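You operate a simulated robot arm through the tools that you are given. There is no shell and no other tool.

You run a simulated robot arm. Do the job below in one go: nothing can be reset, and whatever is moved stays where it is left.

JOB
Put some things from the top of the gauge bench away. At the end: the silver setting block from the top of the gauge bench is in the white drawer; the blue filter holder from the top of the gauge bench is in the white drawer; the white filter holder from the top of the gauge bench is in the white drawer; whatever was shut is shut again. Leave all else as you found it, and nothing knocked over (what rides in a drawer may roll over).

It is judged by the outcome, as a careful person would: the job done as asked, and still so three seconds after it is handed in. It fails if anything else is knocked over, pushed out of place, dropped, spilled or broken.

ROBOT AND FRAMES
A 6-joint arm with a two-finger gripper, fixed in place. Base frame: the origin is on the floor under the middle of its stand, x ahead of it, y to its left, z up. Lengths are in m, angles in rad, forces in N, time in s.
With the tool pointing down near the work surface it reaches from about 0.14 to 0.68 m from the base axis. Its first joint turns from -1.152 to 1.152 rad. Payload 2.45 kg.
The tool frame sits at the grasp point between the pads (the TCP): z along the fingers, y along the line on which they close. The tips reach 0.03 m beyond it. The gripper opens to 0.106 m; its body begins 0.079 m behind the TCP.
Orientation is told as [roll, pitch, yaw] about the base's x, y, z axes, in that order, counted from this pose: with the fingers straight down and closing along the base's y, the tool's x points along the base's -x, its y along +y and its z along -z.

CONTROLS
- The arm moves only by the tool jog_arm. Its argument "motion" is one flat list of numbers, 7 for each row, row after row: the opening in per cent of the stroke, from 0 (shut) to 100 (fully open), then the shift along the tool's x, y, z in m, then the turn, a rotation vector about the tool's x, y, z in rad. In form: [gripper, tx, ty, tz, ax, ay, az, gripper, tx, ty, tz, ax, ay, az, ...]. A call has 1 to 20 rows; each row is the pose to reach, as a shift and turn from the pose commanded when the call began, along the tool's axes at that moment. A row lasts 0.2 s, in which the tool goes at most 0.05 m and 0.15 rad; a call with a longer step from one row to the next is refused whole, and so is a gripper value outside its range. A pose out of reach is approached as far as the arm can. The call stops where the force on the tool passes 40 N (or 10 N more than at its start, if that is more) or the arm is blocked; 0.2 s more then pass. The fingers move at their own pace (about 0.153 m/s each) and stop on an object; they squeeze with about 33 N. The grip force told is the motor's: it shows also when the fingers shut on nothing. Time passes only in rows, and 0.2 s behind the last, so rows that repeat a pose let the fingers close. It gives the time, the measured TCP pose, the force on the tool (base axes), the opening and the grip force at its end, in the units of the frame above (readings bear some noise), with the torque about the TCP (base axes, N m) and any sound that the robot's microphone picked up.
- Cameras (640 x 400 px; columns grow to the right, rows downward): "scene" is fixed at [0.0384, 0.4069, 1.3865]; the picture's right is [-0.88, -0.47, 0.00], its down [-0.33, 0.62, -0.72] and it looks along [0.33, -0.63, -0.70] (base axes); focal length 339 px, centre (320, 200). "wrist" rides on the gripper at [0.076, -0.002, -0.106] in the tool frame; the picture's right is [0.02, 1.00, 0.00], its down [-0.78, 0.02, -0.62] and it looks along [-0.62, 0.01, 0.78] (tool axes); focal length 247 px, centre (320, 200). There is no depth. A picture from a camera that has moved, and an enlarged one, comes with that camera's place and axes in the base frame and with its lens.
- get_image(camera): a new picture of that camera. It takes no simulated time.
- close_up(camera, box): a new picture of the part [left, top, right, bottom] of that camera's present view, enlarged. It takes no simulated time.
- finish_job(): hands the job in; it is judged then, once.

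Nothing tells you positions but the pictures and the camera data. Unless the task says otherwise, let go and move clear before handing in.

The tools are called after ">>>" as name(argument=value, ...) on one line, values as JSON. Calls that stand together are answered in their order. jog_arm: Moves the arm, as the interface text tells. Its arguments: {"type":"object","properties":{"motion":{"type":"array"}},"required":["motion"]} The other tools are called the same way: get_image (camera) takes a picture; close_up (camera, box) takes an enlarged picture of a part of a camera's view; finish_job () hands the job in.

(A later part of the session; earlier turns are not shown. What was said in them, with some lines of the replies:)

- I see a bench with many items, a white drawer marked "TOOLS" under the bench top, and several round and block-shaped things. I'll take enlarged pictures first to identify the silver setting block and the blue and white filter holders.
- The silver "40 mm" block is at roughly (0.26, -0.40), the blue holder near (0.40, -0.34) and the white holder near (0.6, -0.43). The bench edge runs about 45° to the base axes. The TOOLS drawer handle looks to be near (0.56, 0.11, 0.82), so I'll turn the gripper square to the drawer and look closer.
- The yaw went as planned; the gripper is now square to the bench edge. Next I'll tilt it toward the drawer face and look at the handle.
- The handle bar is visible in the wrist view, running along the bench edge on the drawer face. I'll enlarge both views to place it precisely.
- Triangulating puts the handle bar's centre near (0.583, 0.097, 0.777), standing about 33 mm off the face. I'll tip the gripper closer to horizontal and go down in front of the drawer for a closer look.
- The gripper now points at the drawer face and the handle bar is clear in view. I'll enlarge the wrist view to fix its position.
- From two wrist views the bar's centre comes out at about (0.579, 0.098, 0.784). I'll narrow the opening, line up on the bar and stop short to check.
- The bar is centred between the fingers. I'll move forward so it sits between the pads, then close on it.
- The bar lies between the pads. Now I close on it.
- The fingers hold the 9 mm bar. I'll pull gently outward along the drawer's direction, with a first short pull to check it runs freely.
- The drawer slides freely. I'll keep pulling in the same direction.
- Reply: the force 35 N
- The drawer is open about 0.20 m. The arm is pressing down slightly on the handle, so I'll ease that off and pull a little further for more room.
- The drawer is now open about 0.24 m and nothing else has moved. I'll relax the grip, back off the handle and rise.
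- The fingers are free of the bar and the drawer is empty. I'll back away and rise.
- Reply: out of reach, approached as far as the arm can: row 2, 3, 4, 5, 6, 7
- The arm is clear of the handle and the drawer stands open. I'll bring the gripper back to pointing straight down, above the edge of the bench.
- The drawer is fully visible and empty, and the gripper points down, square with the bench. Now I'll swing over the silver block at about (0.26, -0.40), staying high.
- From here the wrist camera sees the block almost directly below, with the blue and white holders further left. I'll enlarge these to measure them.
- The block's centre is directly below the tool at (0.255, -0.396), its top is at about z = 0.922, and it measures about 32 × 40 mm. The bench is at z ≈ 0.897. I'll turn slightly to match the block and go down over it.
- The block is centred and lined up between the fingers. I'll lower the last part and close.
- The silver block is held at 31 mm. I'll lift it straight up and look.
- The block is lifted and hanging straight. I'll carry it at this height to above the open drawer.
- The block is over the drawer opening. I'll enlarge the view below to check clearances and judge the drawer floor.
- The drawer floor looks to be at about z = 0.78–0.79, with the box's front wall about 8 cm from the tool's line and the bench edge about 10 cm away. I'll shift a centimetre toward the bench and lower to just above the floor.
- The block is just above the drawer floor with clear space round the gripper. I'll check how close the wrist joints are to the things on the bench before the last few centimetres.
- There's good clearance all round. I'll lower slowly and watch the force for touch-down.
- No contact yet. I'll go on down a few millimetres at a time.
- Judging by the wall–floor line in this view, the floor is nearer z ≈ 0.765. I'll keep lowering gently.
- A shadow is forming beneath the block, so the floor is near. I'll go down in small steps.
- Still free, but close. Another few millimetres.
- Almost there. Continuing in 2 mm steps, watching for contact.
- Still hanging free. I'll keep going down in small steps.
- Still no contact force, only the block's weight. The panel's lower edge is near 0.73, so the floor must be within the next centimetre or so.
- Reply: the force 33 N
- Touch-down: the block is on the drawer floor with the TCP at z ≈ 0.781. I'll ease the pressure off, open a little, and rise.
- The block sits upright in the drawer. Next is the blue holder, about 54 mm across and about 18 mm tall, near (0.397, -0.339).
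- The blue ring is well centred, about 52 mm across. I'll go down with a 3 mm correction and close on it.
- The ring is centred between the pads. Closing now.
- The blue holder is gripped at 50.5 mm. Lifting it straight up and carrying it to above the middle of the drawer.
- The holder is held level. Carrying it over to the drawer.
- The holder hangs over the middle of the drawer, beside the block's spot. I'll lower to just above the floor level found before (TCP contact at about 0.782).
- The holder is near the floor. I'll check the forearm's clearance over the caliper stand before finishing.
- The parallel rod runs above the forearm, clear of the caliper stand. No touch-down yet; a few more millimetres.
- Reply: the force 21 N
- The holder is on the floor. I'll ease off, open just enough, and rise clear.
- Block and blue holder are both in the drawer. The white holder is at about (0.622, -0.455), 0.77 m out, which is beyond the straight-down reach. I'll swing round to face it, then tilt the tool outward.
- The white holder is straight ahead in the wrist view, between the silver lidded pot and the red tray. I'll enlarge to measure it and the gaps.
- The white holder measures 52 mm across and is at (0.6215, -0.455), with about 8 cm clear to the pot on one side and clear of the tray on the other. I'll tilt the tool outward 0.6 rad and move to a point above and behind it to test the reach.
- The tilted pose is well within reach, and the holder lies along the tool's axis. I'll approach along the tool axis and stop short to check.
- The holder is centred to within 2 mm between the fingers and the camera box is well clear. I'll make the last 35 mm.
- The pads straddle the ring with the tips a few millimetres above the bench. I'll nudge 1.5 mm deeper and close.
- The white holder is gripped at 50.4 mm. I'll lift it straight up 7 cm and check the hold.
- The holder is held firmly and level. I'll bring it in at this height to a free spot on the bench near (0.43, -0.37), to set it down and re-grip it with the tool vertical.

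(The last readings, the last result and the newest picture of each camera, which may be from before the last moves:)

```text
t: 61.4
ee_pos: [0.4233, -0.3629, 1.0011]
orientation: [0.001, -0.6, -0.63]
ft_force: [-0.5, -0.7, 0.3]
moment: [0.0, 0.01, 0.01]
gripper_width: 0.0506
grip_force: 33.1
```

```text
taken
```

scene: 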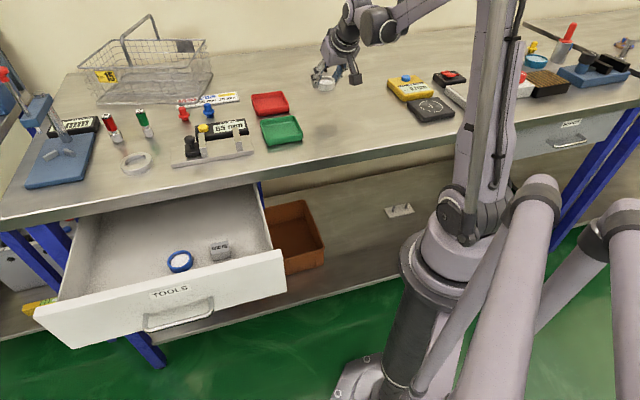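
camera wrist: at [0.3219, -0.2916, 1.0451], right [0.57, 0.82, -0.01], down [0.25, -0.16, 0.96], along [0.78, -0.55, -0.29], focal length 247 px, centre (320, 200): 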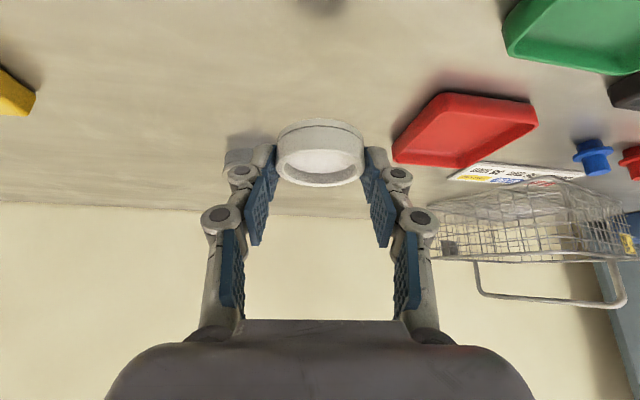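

Over a free patch of bench. Lowering to just above the surface.

>>> jog_arm(motion=[0, 0.0141, 0, 0.0206, 0, 0, 0, 0, 0.0266, 0, 0.0388, 0, 0, 0, 0, 0.0345, 0, 0.0503, 0, 0, 0, 0, 0.0376, 0, 0.0549, 0, 0, 0])

>>> get_image(camera="wrist")

>>> close_up(camera="scene", box=[260, 40, 420, 140])

```text
t: 62.4
ee_pos: [0.4242, -0.3636, 0.9363]
orientation: [0.002, -0.6, -0.631]
ft_force: [0.1, 0.5, 0.9]
moment: [0.0, -0.02, -0.01]
gripper_width: 0.0506
grip_force: 32.6
```

```text
taken
camera wrist: at [0.3226, -0.2917, 0.9796], right [0.57, 0.82, -0.01], down [0.25, -0.16, 0.96], along [0.78, -0.55, -0.29], focal length 247 px, centre (320, 200)
```

wrist: 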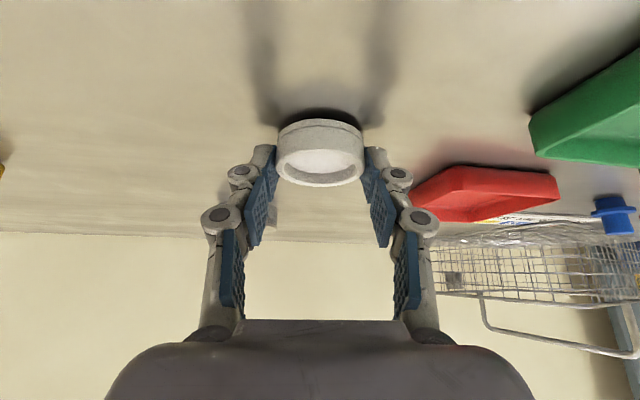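

```text
4.00 times, centred on (340, 90) of scene
camera zoom: at [0.0384, 0.4069, 1.3865], right [-0.88, -0.47, 0.0], down [-0.33, 0.62, -0.72], along [0.33, -0.63, -0.7], focal length 1355 px, centre (240, 640)
```

zoom: 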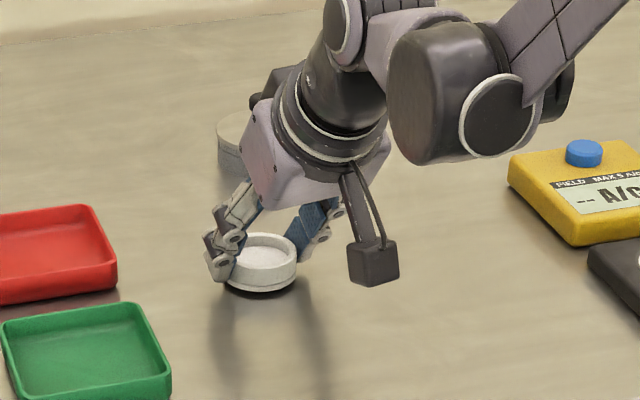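

Just above the bench. I'll take small steps to touch-down.

>>> jog_arm(motion=[0, 0.0008, 0, 0.0012, 0, 0, 0, 0, 0.0017, 0, 0.0025, 0, 0, 0, 0, 0.0025, 0, 0.0037, 0, 0, 0])

```text
t: 63.2
ee_pos: [0.4232, -0.3636, 0.9308]
orientation: [0.001, -0.603, -0.63]
ft_force: [-3.4, 1.6, 12.2]
moment: [0.11, -0.06, 0.03]
gripper_width: 0.0505
grip_force: 32.9
```

Touched down with light force. I'll open and back out along the tool's axis.

>>> jog_arm(motion=[0, -0.0003, 0, -0.0006, 0, 0, 0, 72, -0.0003, 0, -0.0006, 0, 0, 0, 72, -0.0003, 0, -0.0006, 0, 0, 0, 72, 0, 0, -0.02, 0, 0, 0, 72, 0, 0, -0.05, 0, 0, 0, 72, 0, 0, -0.09, 0, 0, 0])

>>> get_image(camera="wrist")

>>> get_image(camera="scene")

```text
t: 64.6
ee_pos: [0.3836, -0.3322, 1.0061]
orientation: [0.001, -0.6, -0.631]
ft_force: [-0.3, -0.2, 0.3]
moment: [0.02, 0.0, 0.01]
gripper_width: 0.0764
grip_force: 0.1
```

```text
taken
camera wrist: at [0.2816, -0.2617, 1.0497], right [0.57, 0.82, -0.01], down [0.25, -0.16, 0.96], along [0.78, -0.55, -0.29], focal length 247 px, centre (320, 200)
```

wrist: 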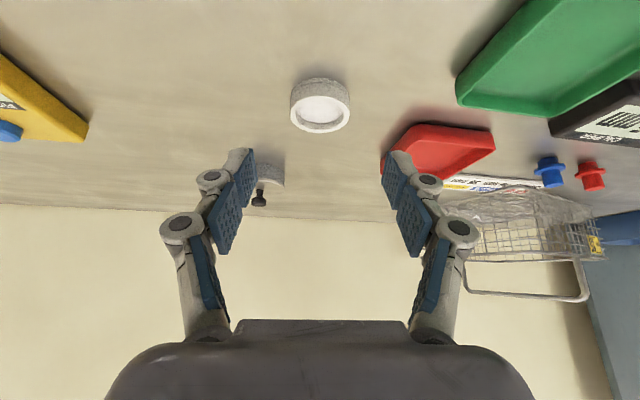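

```text
taken
```

scene: 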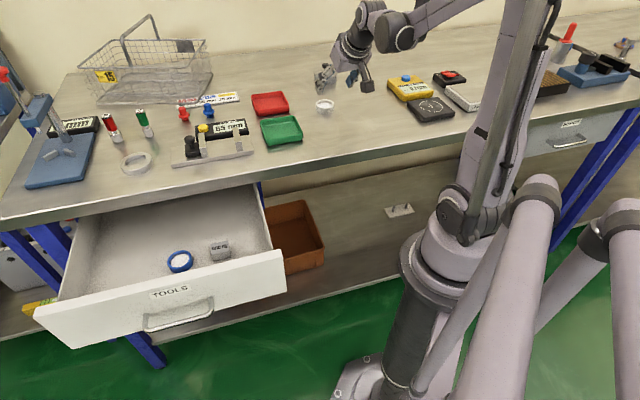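

The white holder stands upright at about (0.43, -0.37). I'll bring the tool back to vertical above it, then turn it square with the drawer.

>>> jog_arm(motion=[80, -0.014, 0, -0.004, 0, 0.12, 0, 80, -0.028, 0, -0.008, 0, 0.24, 0, 80, -0.041, -0.001, -0.011, 0, 0.36, 0, 80, -0.055, -0.001, -0.015, 0, 0.48, 0, 80, -0.068, -0.0014, -0.0187, 0, 0.601, 0])

>>> jog_arm(motion=[80, 0, 0, 0, 0, 0, -0.13, 80, 0, 0, 0, 0, 0, -0.26, 80, 0, 0, 0, 0, 0, -0.39, 80, 0, 0, 0, 0, 0, -0.52, 80, 0, 0, 0, 0, 0, -0.65, 80, 0, 0, 0, 0, 0, -0.78, 80, 0, 0, 0, 0, 0, -0.91, 80, 0, 0, 0, 0, 0, -1.04, 80, 0, 0, 0, 0, 0, -1.17, 80, 0, 0, 0, 0, 0, -1.3, 80, 0, 0, 0, 0, 0, -1.415])

>>> get_image(camera="wrist")

>>> close_up(camera="wrist", box=[240, 60, 400, 160])

```text
t: 65.8
ee_pos: [0.4183, -0.3607, 1.0591]
orientation: [0.0, 0.001, -0.63]
ft_force: [0.5, 0.5, 0.4]
moment: [0.03, 0.05, -0.02]
gripper_width: 0.0851
grip_force: 0.1
```

```text
t: 68.2
ee_pos: [0.4182, -0.361, 1.0586]
orientation: [0.001, 0.002, 0.788]
ft_force: [0.1, -0.1, 0.3]
moment: [-0.04, 0.02, -0.01]
gripper_width: 0.0847
grip_force: 0.1
```

```text
taken
camera wrist: at [0.3652, -0.4161, 1.1647], right [-0.72, 0.69, 0.0], down [0.54, 0.57, 0.62], along [0.43, 0.45, -0.78], focal length 247 px, centre (320, 200)
```

wrist: 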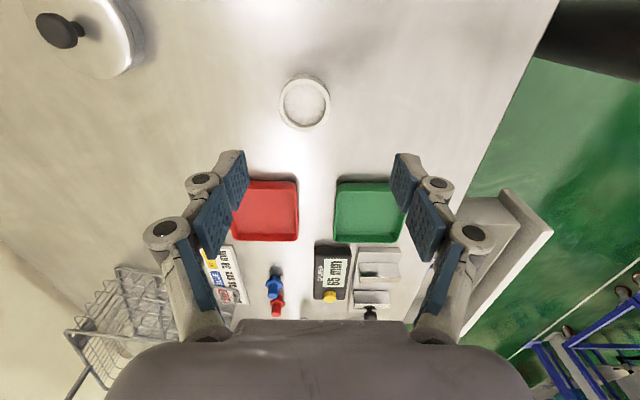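

```text
4.00 times, centred on (320, 110) of wrist
camera zoom: at [0.3652, -0.4161, 1.1647], right [-0.72, 0.69, 0.0], down [0.54, 0.57, 0.62], along [0.43, 0.45, -0.78], focal length 988 px, centre (320, 560)
```

zoom: 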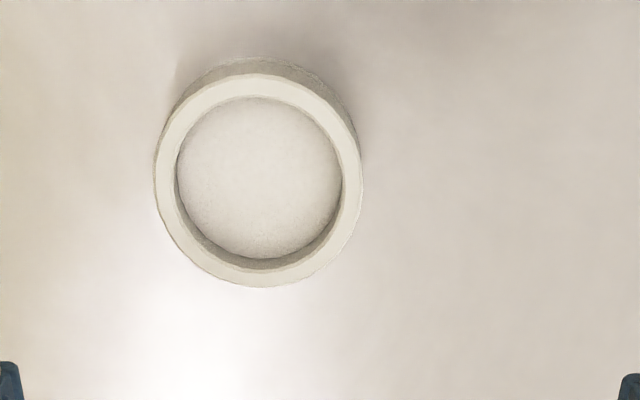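

The holder's centre is at (0.4317, -0.3704). I'll shift over it and go down.

>>> jog_arm(motion=[80, -0.002, -0.009, 0.01, 0, 0, 0, 80, -0.003, -0.016, 0.035, 0, 0, 0, 80, -0.003, -0.016, 0.07, 0, 0, 0])

>>> close_up(camera="wrist", box=[220, 90, 420, 215])

```text
t: 69.0
ee_pos: [0.4328, -0.3692, 0.9889]
orientation: [0.0, 0.0, 0.784]
ft_force: [-0.4, -0.6, 0.1]
moment: [-0.03, 0.01, -0.02]
gripper_width: 0.0847
grip_force: 0.1
```

```text
3.20 times, centred on (320, 152) of wrist
camera zoom: at [0.3786, -0.4255, 1.0946], right [-0.72, 0.69, 0.0], down [0.54, 0.57, 0.62], along [0.43, 0.45, -0.78], focal length 790 px, centre (320, 352)
```

zoom: 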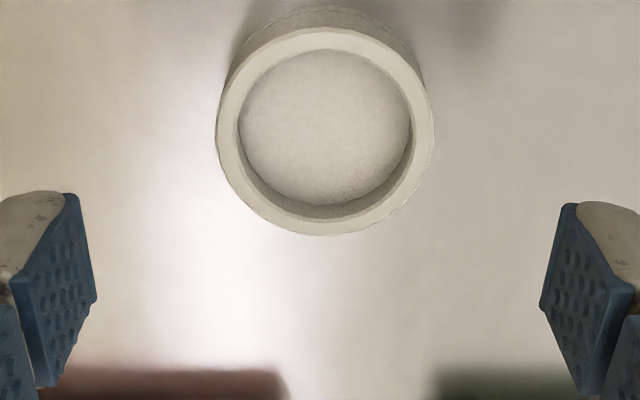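

Well centred. Going down and closing.

>>> jog_arm(motion=[80, 0.001, 0.001, 0.025, 0, 0, 0, 80, 0.001, 0.001, 0.045, 0, 0, 0, 80, 0.001, 0.001, 0.055, 0, 0, 0, 80, 0.001, 0.001, 0.059, 0, 0, 0, 0, 0.001, 0.001, 0.059, 0, 0, 0, 0, 0.001, 0.001, 0.059, 0, 0, 0, 0, 0.001, 0.001, 0.059, 0, 0, 0])

>>> get_image(camera="wrist")

```text
t: 70.6
ee_pos: [0.4303, -0.3702, 0.9289]
orientation: [0.001, 0.0, 0.787]
ft_force: [0.8, -0.3, 0.3]
moment: [-0.03, -0.05, 0.0]
gripper_width: 0.0494
grip_force: 33.1
```

```text
taken
camera wrist: at [0.377, -0.4253, 1.0354], right [-0.72, 0.69, 0.0], down [0.54, 0.57, 0.62], along [0.43, 0.45, -0.78], focal length 247 px, centre (320, 200)
```

wrist: 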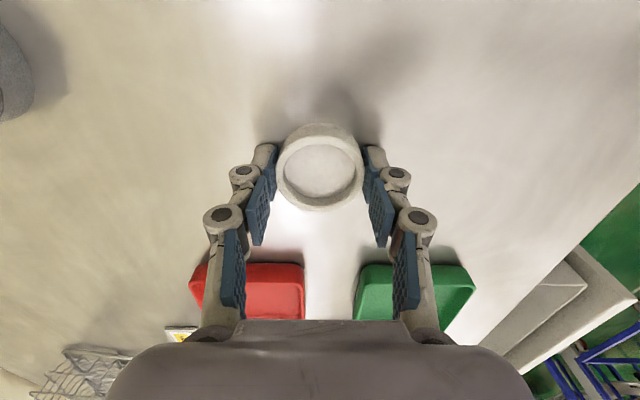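

The white holder is gripped with the tool vertical. Lifting it.

>>> jog_arm(motion=[0, 0, 0, -0.008, 0, 0, 0, 0, 0, 0, -0.03, 0, 0, 0, 0, 0, 0, -0.065, 0, 0, 0, 0, 0, 0, -0.1, 0, 0, 0, 0, 0, 0, -0.135, 0, 0, 0, 0, 0, 0, -0.16, 0, 0, 0, 0, 0, 0, -0.17, 0, 0, 0])

>>> get_image(camera="wrist")

```text
t: 72.2
ee_pos: [0.4301, -0.3692, 1.1004]
orientation: [0.0, 0.0, 0.785]
ft_force: [0.2, -0.1, -0.6]
moment: [-0.02, 0.04, -0.03]
gripper_width: 0.0494
grip_force: 33.1
```

```text
taken
camera wrist: at [0.3765, -0.4247, 1.2059], right [-0.72, 0.69, 0.0], down [0.54, 0.57, 0.62], along [0.43, 0.45, -0.78], focal length 247 px, centre (320, 200)
```

wrist: 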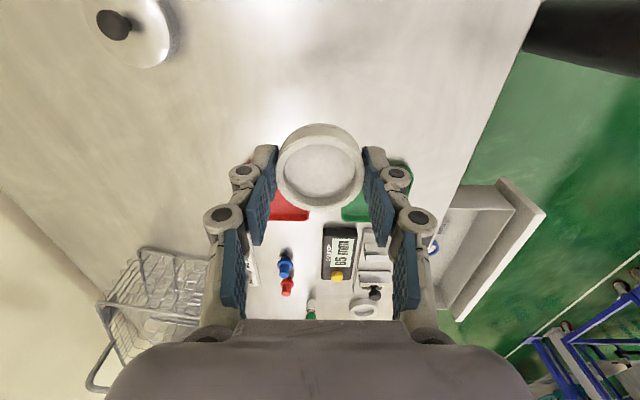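

The holder hangs level. I'll carry it over to the left part of the drawer, past the blue one.

>>> jog_arm(motion=[0, -0.018, 0.0107, 0, 0, 0, 0, 0, -0.05, 0.0297, 0, 0, 0, 0, 0, -0.087, 0.0517, 0, 0, 0, 0, 0, -0.124, 0.0736, 0, 0, 0, 0, 0, -0.161, 0.0956, 0, 0, 0, 0, 0, -0.198, 0.1176, 0, 0, 0, 0, 0, -0.235, 0.1396, 0, 0, 0, 0, 0, -0.272, 0.1615, 0, 0, 0, 0, 0, -0.309, 0.1835, 0, 0, 0, 0, 0, -0.346, 0.2055, 0, 0, 0, 0, 0, -0.383, 0.2275, 0, 0, 0, 0, 0, -0.42, 0.2494, 0, 0, 0, 0, 0, -0.457, 0.2714, 0, 0, 0, 0, 0, -0.49, 0.291, 0, 0, 0, 0, 0, -0.516, 0.3065, 0, 0, 0, 0])

>>> get_image(camera="wrist")

>>> get_image(camera="scene")

```text
t: 75.4
ee_pos: [0.5777, 0.213, 1.0999]
orientation: [0.0, 0.0, 0.786]
ft_force: [-0.4, 0.1, -0.9]
moment: [-0.06, -0.02, 0.0]
gripper_width: 0.0491
grip_force: 33.3
```

```text
taken
camera wrist: at [0.5246, 0.1577, 1.2062], right [-0.72, 0.69, 0.0], down [0.54, 0.57, 0.62], along [0.43, 0.45, -0.78], focal length 247 px, centre (320, 200)
```

wrist: 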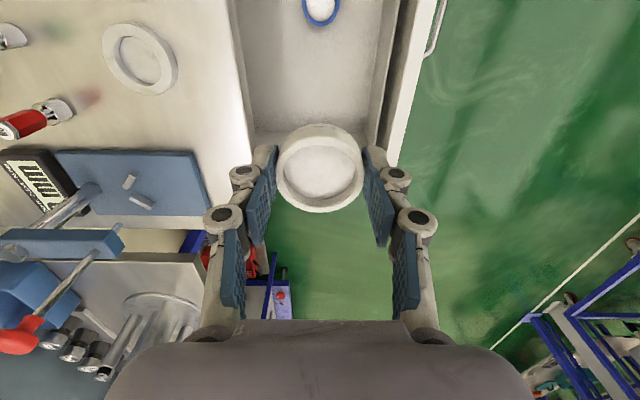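

```text
taken
```

scene: 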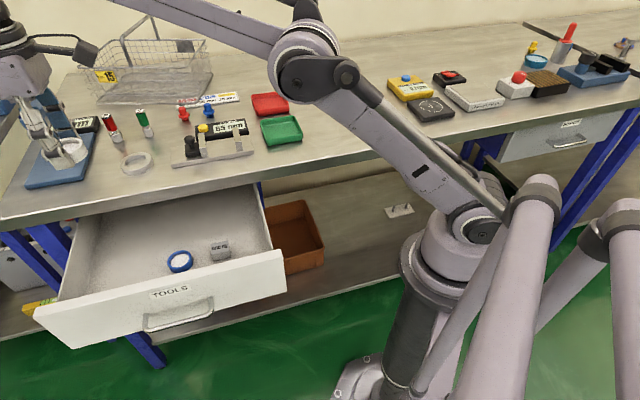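

The holder is over the left part of the drawer with clear space. Lowering to just above the floor.

>>> jog_arm(motion=[0, 0, 0, 0.02, 0, 0, 0, 0, 0, 0, 0.06, 0, 0, 0, 0, 0, 0, 0.1, 0, 0, 0, 0, 0, 0, 0.14, 0, 0, 0, 0, 0, 0, 0.18, 0, 0, 0, 0, 0, 0, 0.22, 0, 0, 0, 0, 0, 0, 0.255, 0, 0, 0, 0, 0, 0, 0.28, 0, 0, 0, 0, 0, 0, 0.3, 0, 0, 0, 0, 0, 0, 0.312, 0, 0, 0])

>>> get_image(camera="wrist")

>>> get_image(camera="scene")

```text
t: 77.6
ee_pos: [0.577, 0.2122, 0.788]
orientation: [0.0, -0.002, 0.785]
ft_force: [0.3, -0.4, -0.7]
moment: [0.01, 0.01, 0.0]
gripper_width: 0.0491
grip_force: 33.3
```

```text
taken
camera wrist: at [0.5245, 0.1565, 0.8937], right [-0.72, 0.69, 0.0], down [0.54, 0.57, 0.62], along [0.43, 0.45, -0.78], focal length 247 px, centre (320, 200)
```

wrist: 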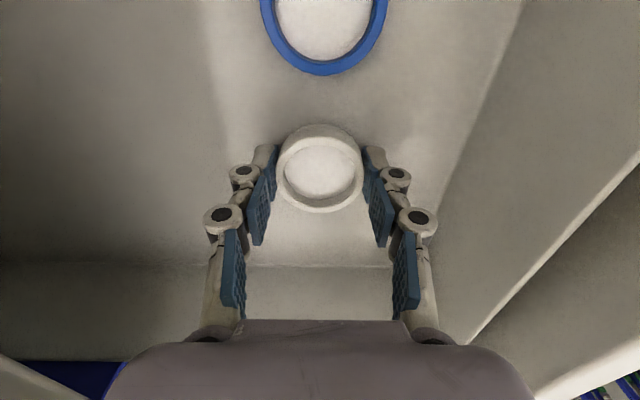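

```text
taken
```

scene: 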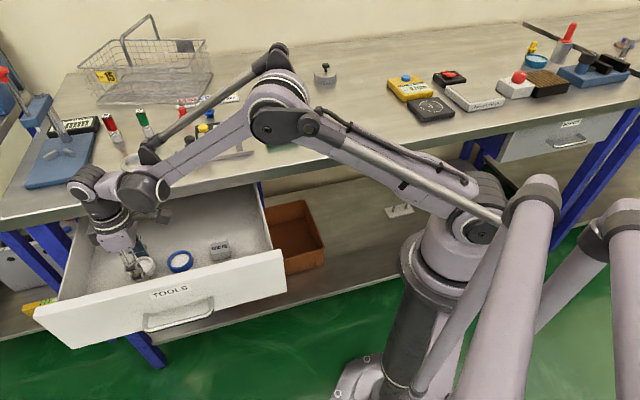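

Just above the floor, between the blue holder and the side wall. Small steps to touch-down.

>>> jog_arm(motion=[0, 0, 0, 0.002, 0, 0, 0, 0, 0, 0, 0.004, 0, 0, 0, 0, 0, 0, 0.006, 0, 0, 0, 0, 0, 0, 0.0072, 0, 0, 0])

```text
t: 78.6
ee_pos: [0.5786, 0.2118, 0.7805]
orientation: [0.001, -0.003, 0.784]
ft_force: [0.7, 0.4, 0.0]
moment: [0.0, 0.03, 0.02]
gripper_width: 0.0491
grip_force: 32.8
```

>>> jog_arm(motion=[0, 0, 0, 0.001, 0, 0, 0, 0, 0, 0, 0.002, 0, 0, 0, 0, 0, 0, 0.003, 0, 0, 0])

```text
t: 79.4
ee_pos: [0.578, 0.2121, 0.7805]
orientation: [0.0, -0.001, 0.786]
ft_force: [0.0, 0.5, 23.8]
moment: [0.03, -0.08, -0.01]
gripper_width: 0.049
grip_force: 32.9
```

On the floor. Easing off, opening and rising clear.

>>> jog_arm(motion=[0, 0, 0, -0.0017, 0, 0, 0, 63, 0, 0, -0.0017, 0, 0, 0, 63, 0, 0, -0.0017, 0, 0, 0, 63, 0, 0, -0.02, 0, 0, 0, 63, 0, 0, -0.05, 0, 0, 0, 63, 0, 0, -0.09, 0, 0, 0, 63, 0, 0, -0.13, 0, 0, 0, 63, 0, 0, -0.17, 0, 0, 0, 63, 0, 0, -0.21, 0, 0, 0, 63, 0, 0, -0.25, 0, 0, 0, 63, 0, 0, -0.28, 0, 0, 0])

>>> get_image(camera="wrist")

>>> get_image(camera="scene")

```text
t: 81.8
ee_pos: [0.5779, 0.2109, 1.0578]
orientation: [0.001, -0.001, 0.785]
ft_force: [-0.5, 0.0, -0.2]
moment: [0.02, 0.0, -0.03]
gripper_width: 0.0666
grip_force: 0.1
```

```text
taken
camera wrist: at [0.5246, 0.1558, 1.1646], right [-0.72, 0.69, 0.0], down [0.54, 0.57, 0.62], along [0.43, 0.45, -0.78], focal length 247 px, centre (320, 200)
```

wrist: 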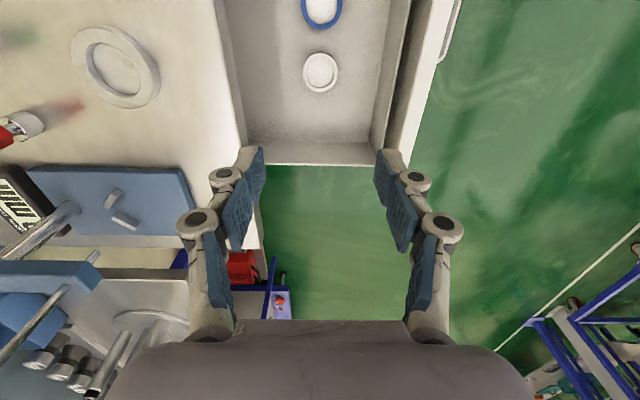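

```text
taken
```

scene: 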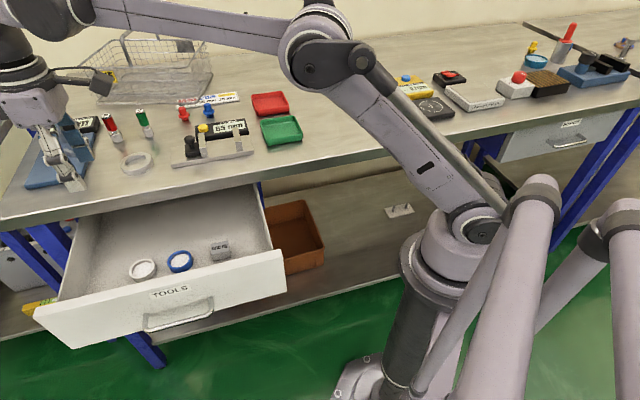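

All three things sit upright in the drawer. Now to shut it: I'll go back over the handle the way I came, starting with the tool vertical above the drawer front.

>>> jog_arm(motion=[45, 0.025, 0.014, -0.01, 0, 0, 0, 45, 0.06, 0.033, -0.022, 0, 0, 0, 45, 0.1, 0.055, -0.035, 0, 0, 0, 45, 0.135, 0.075, -0.045, 0, 0, 0, 45, 0.162, 0.09, -0.053, 0, 0, 0])

>>> jog_arm(motion=[45, -0.009, 0.0127, 0.01, 0.136, 0, 0, 45, -0.019, 0.0254, 0.02, 0.271, 0, 0, 45, -0.028, 0.038, 0.032, 0.407, 0, 0, 45, -0.038, 0.051, 0.043, 0.542, 0, 0, 45, -0.047, 0.0636, 0.054, 0.678, 0, 0, 45, -0.057, 0.0763, 0.065, 0.813, 0, 0, 45, -0.066, 0.089, 0.077, 0.949, 0, 0, 45, -0.075, 0.1018, 0.089, 1.084, 0, 0, 45, -0.0848, 0.1145, 0.1, 1.22, 0, 0])

>>> get_image(camera="wrist")

>>> get_image(camera="scene")

```text
t: 83.0
ee_pos: [0.4002, 0.1595, 1.1108]
orientation: [0.0, -0.001, 0.786]
ft_force: [-1.0, -0.2, 0.4]
moment: [-0.05, 0.0, -0.03]
gripper_width: 0.0478
grip_force: 0.0
```

```text
t: 85.0
ee_pos: [0.3796, 0.3017, 1.0115]
orientation: [-1.221, -0.002, 0.785]
ft_force: [0.2, 0.4, -0.7]
moment: [-0.01, -0.02, 0.0]
gripper_width: 0.0479
grip_force: 0.0
```

```text
taken
camera wrist: at [0.2543, 0.3175, 1.0484], right [-0.26, 0.23, -0.94], down [0.14, 0.97, 0.2], along [0.96, -0.08, -0.28], focal length 247 px, centre (320, 200)
```

wrist: 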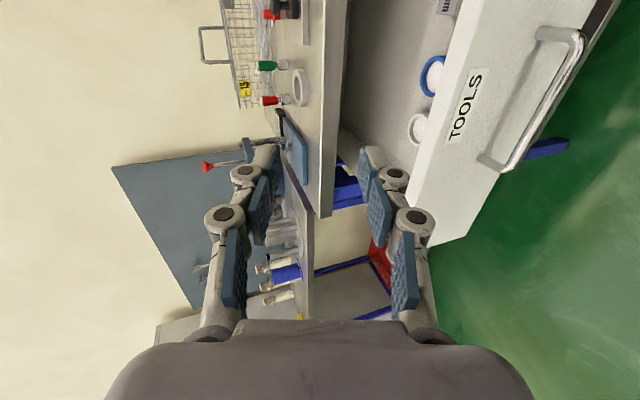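

```text
taken
```

scene: 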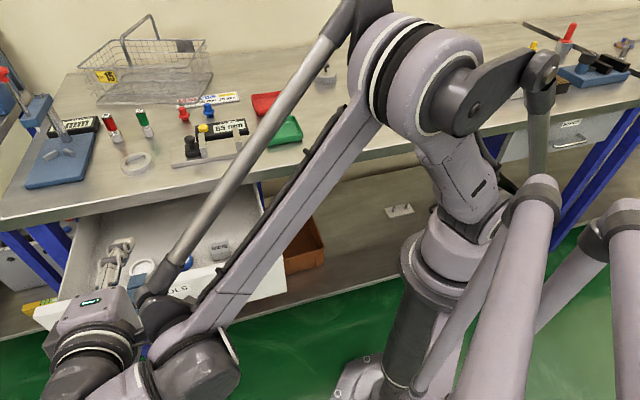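

In position outside the drawer front. I'll go straight down to just in front of the handle.

>>> jog_arm(motion=[45, 0, 0.03, 0.0107, 0, 0, 0, 45, 0, 0.068, 0.0243, 0, 0, 0, 45, 0.001, 0.106, 0.0378, 0, 0, 0, 45, 0.001, 0.144, 0.0514, 0, 0, 0, 45, 0.002, 0.177, 0.0632, 0, 0, 0, 45, 0.002, 0.199, 0.071, 0, 0, 0])

>>> get_image(camera="wrist")

>>> get_image(camera="scene")

```text
t: 86.4
ee_pos: [0.3756, 0.3009, 0.7994]
orientation: [-1.221, -0.003, 0.785]
ft_force: [-0.6, 0.9, -0.4]
moment: [0.01, 0.01, 0.0]
gripper_width: 0.0478
grip_force: 0.1
```

```text
taken
camera wrist: at [0.2516, 0.3173, 0.8362], right [-0.26, 0.23, -0.94], down [0.14, 0.97, 0.2], along [0.96, -0.08, -0.28], focal length 247 px, centre (320, 200)
```

wrist: 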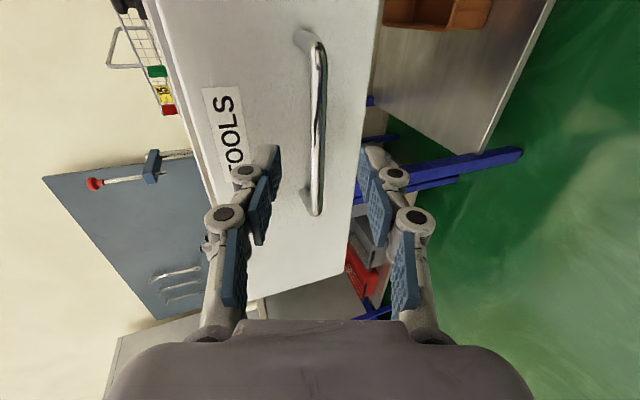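

```text
taken
```

scene: 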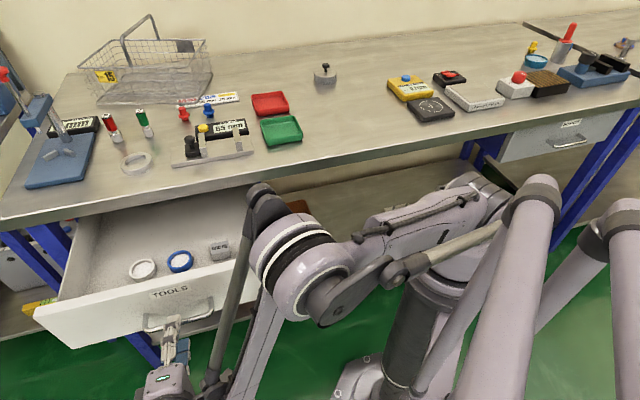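

The bar sits centred between the fingers. Forward 3 cm and close on it.

>>> jog_arm(motion=[45, 0, -0.001, 0.015, 0, 0, 0, 45, 0, -0.001, 0.03, 0, 0, 0, 45, 0, -0.001, 0.03, 0, 0, 0, 0, 0, -0.001, 0.03, 0, 0, 0, 0, 0, -0.001, 0.03, 0, 0, 0, 0, 0, -0.001, 0.03, 0, 0, 0])

>>> get_image(camera="wrist")

```text
t: 87.8
ee_pos: [0.3964, 0.2822, 0.7909]
orientation: [-1.223, -0.003, 0.786]
ft_force: [2.3, -0.8, 6.6]
moment: [0.07, -0.2, 0.09]
gripper_width: 0.0088
grip_force: 36.8
```

```text
taken
camera wrist: at [0.2718, 0.297, 0.8274], right [-0.26, 0.23, -0.94], down [0.14, 0.97, 0.2], along [0.96, -0.08, -0.28], focal length 247 px, centre (320, 200)
```

wrist: 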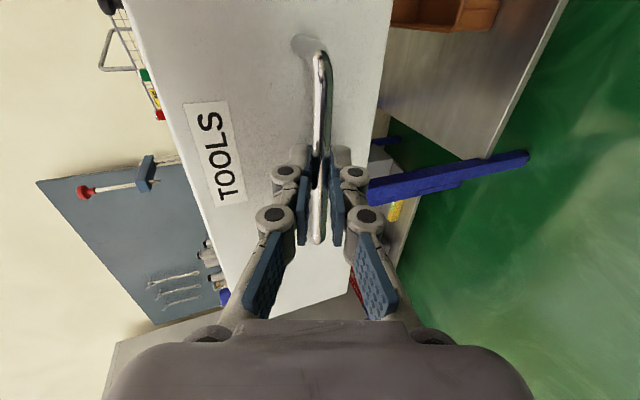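

The handle is gripped. I'll push the drawer in slowly, checking halfway.

>>> jog_arm(motion=[0, 0, -0.0017, 0.0047, 0, 0, 0, 0, 0, -0.0051, 0.0141, 0, 0, 0, 0, 0, -0.0092, 0.0254, 0, 0, 0, 0, 0, -0.0133, 0.0367, 0, 0, 0, 0, 0, -0.0174, 0.0479, 0, 0, 0, 0, 0, -0.0215, 0.0592, 0, 0, 0, 0, 0, -0.0256, 0.0705, 0, 0, 0, 0, 0, -0.0297, 0.0818, 0, 0, 0, 0, 0, -0.0338, 0.093, 0, 0, 0, 0, 0, -0.0362, 0.0995, 0, 0, 0, 0, 0, -0.0376, 0.1034, 0, 0, 0])

>>> get_image(camera="scene")

```text
t: 90.2
ee_pos: [0.473, 0.2028, 0.7903]
orientation: [-1.221, 0.001, 0.785]
ft_force: [-6.0, -3.7, -2.0]
moment: [-0.14, 0.2, -1.0]
gripper_width: 0.0087
grip_force: 36.0
```

```text
taken
```

scene: 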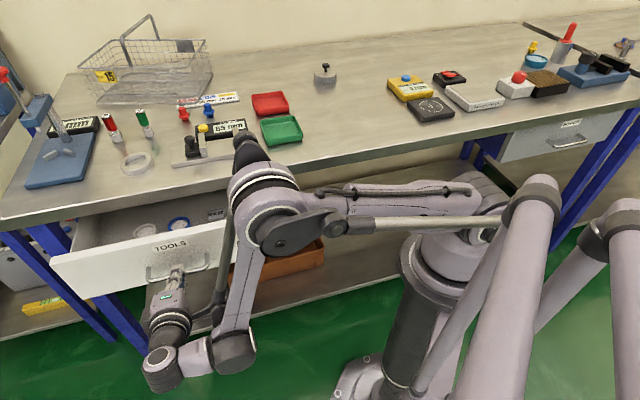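

The drawer is moving smoothly and the things inside stay put. Pushing it the rest of the way home, slowing at the end.

>>> jog_arm(motion=[0, 0.0005, -0.0027, 0.0075, 0, 0, 0, 0, 0.0005, -0.0068, 0.0188, 0, 0, 0, 0, 0.0005, -0.0109, 0.0301, 0, 0, 0, 0, 0.0005, -0.015, 0.0414, 0, 0, 0, 0, 0.0005, -0.0191, 0.0526, 0, 0, 0, 0, 0.0005, -0.0232, 0.0639, 0, 0, 0, 0, 0.0005, -0.0273, 0.0752, 0, 0, 0, 0, 0.0005, -0.0314, 0.0865, 0, 0, 0, 0, 0.0005, -0.0355, 0.0977, 0, 0, 0, 0, 0.0005, -0.039, 0.1071, 0, 0, 0, 0, 0.0005, -0.041, 0.1128, 0, 0, 0, 0, 0.0005, -0.0424, 0.1165, 0, 0, 0, 0, 0.0005, -0.0434, 0.1194, 0, 0, 0, 0, 0.0005, -0.0444, 0.1222, 0, 0, 0, 0, 0.0005, -0.0455, 0.125, 0, 0, 0])

>>> get_image(camera="scene")

>>> get_image(camera="wrist")

```text
t: 93.4
ee_pos: [0.567, 0.11, 0.7908]
orientation: [-1.218, -0.002, 0.786]
ft_force: [-15.8, 3.1, 2.5]
moment: [-0.09, 0.13, -0.85]
gripper_width: 0.0089
grip_force: 36.6
```

```text
taken
```

scene: 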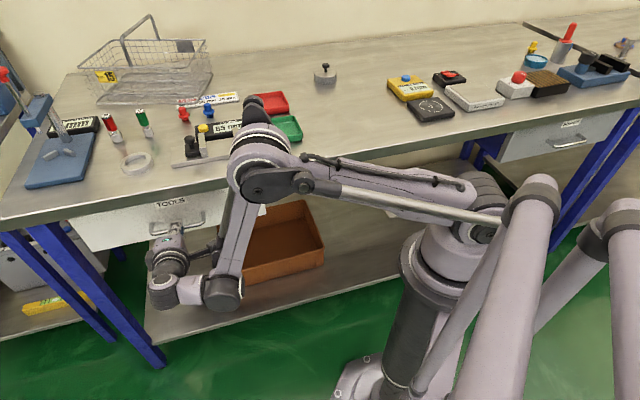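

```text
taken
camera wrist: at [0.4426, 0.1262, 0.8277], right [-0.26, 0.23, -0.94], down [0.14, 0.97, 0.2], along [0.96, -0.08, -0.28], focal length 247 px, centre (320, 200)
```

wrist: 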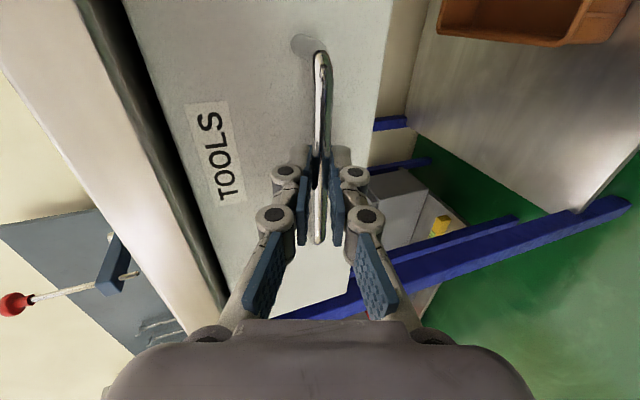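

The handle is back at its starting place and the panel looks flush as before. I'll press another 2 mm to be sure it is fully home.

>>> jog_arm(motion=[0, 0, -0.0003, 0.001, 0, 0, 0, 0, 0, -0.0007, 0.0019, 0, 0, 0])

>>> close_up(camera="wrist", box=[60, 0, 300, 150])

```text
t: 94.0
ee_pos: [0.5693, 0.1098, 0.7893]
orientation: [-1.218, -0.001, 0.787]
ft_force: [-34.0, 15.9, 2.1]
moment: [0.14, 0.04, -0.21]
gripper_width: 0.0091
grip_force: 36.9
```

```text
2.67 times, centred on (180, 75) of wrist
camera zoom: at [0.4437, 0.1254, 0.8274], right [-0.26, 0.23, -0.94], down [0.13, 0.97, 0.2], along [0.96, -0.07, -0.28], focal length 659 px, centre (693, 533)
```

zoom: 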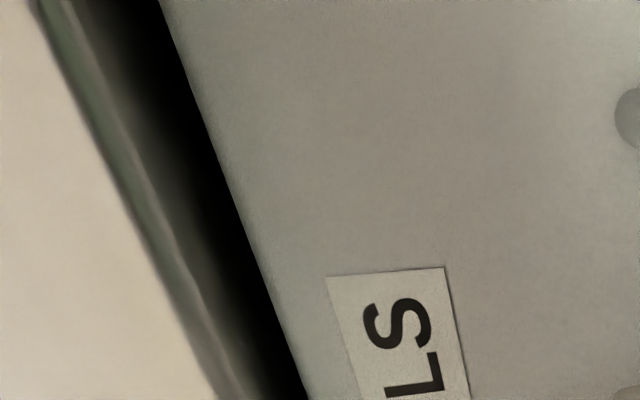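

The force rises against a hard stop, so the drawer is fully shut. I'll ease the pressure, let go and back straight out.

>>> jog_arm(motion=[0, 0, 0.0008, -0.0022, 0, 0, 0, 45, 0, 0.0008, -0.0022, 0, 0, 0, 45, 0, 0.0008, -0.0022, 0, 0, 0, 45, 0, 0, -0.02, 0, 0, 0, 45, 0, 0, -0.05, 0, 0, 0, 45, 0, 0, -0.09, 0, 0, 0, 45, 0, 0, -0.12, 0, 0, 0])

>>> get_image(camera="wrist")

>>> get_image(camera="scene")

```text
t: 95.6
ee_pos: [0.4884, 0.1876, 0.8312]
orientation: [-1.219, -0.001, 0.787]
ft_force: [-0.2, 0.7, -0.3]
moment: [-0.01, -0.04, 0.03]
gripper_width: 0.0478
grip_force: 0.1
```

```text
taken
camera wrist: at [0.3648, 0.2031, 0.868], right [-0.26, 0.23, -0.94], down [0.14, 0.97, 0.2], along [0.96, -0.08, -0.28], focal length 247 px, centre (320, 200)
```

wrist: 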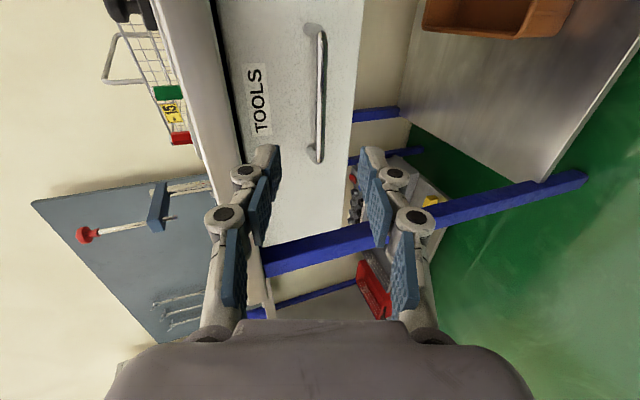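

```text
taken
```

scene: 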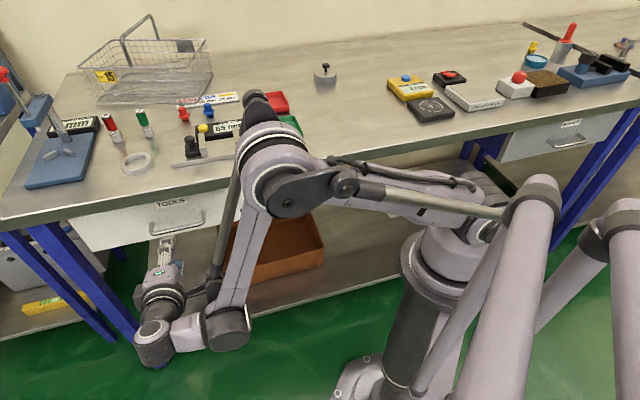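

The drawer is shut just as at the start and the bench is otherwise unchanged. I'll raise the arm clear and return it to a neutral pose.

>>> jog_arm(motion=[45, 0, -0.035, -0.022, 0, 0, 0, 45, 0.005, -0.075, -0.045, 0, 0, 0, 45, 0.01, -0.113, -0.068, 0, 0, 0, 45, 0.016, -0.128, -0.073, -0.136, 0, 0, 45, 0.022, -0.142, -0.079, -0.271, 0, 0, 45, 0.029, -0.157, -0.084, -0.407, 0, 0, 45, 0.035, -0.171, -0.09, -0.542, 0, 0, 45, 0.042, -0.186, -0.096, -0.678, 0, 0, 45, 0.049, -0.2, -0.101, -0.813, 0, 0, 45, 0.055, -0.215, -0.107, -0.949, 0, 0, 45, 0.062, -0.23, -0.113, -1.084, 0, 0, 45, 0.068, -0.244, -0.118, -1.22, 0, 0])

>>> get_image(camera="scene")

>>> get_image(camera="wrist")

```text
t: 98.2
ee_pos: [0.4227, 0.1596, 1.1012]
orientation: [0.002, -0.002, 0.788]
ft_force: [0.0, 0.8, -0.3]
moment: [-0.02, 0.01, 0.02]
gripper_width: 0.0476
grip_force: 0.1
```

```text
taken
```

scene: 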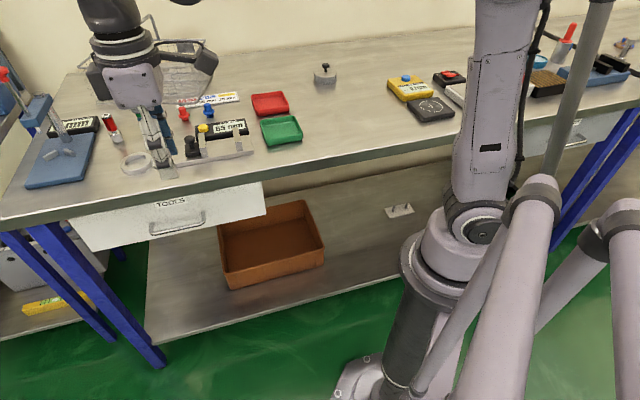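

```text
taken
camera wrist: at [0.3689, 0.1033, 1.2067], right [-0.72, 0.69, 0.0], down [0.54, 0.56, 0.62], along [0.43, 0.45, -0.78], focal length 247 px, centre (320, 200)
```

wrist: 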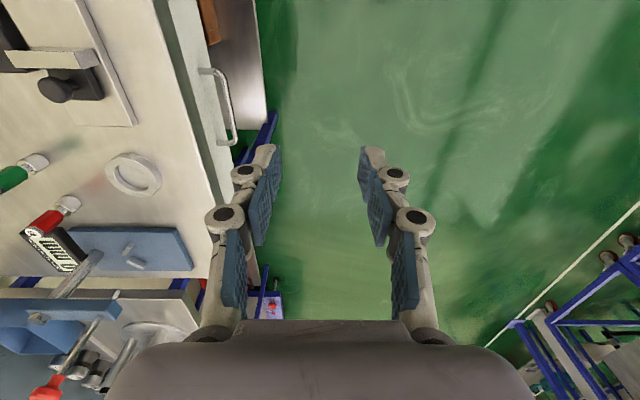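

The TOOLS drawer is shut with the silver block and the blue and white holders inside. Everything else on the bench is where it was, and the arm is clear, so I'm handing in the job.

>>> finish_job()

```text
The job is handed in.
```

The silver setting block, the blue filter holder and the white filter holder are all in the white TOOLS drawer, and the drawer is fully shut again. I've handed the job in.

- **In the drawer:** each piece was set down upright on the drawer floor.
- **White holder:** it was too far out to lift with the tool vertical. I picked it up tilted, set it down on a clear patch of the bench, and gripped it again before carrying it over.
- **Drawer closing:** I pushed the drawer in until it met its stop, and the handle is back where it started.
- **Everything else:** in the last pictures nothing else on the bench looks moved or knocked over. The arm has let go and is clear of the bench.
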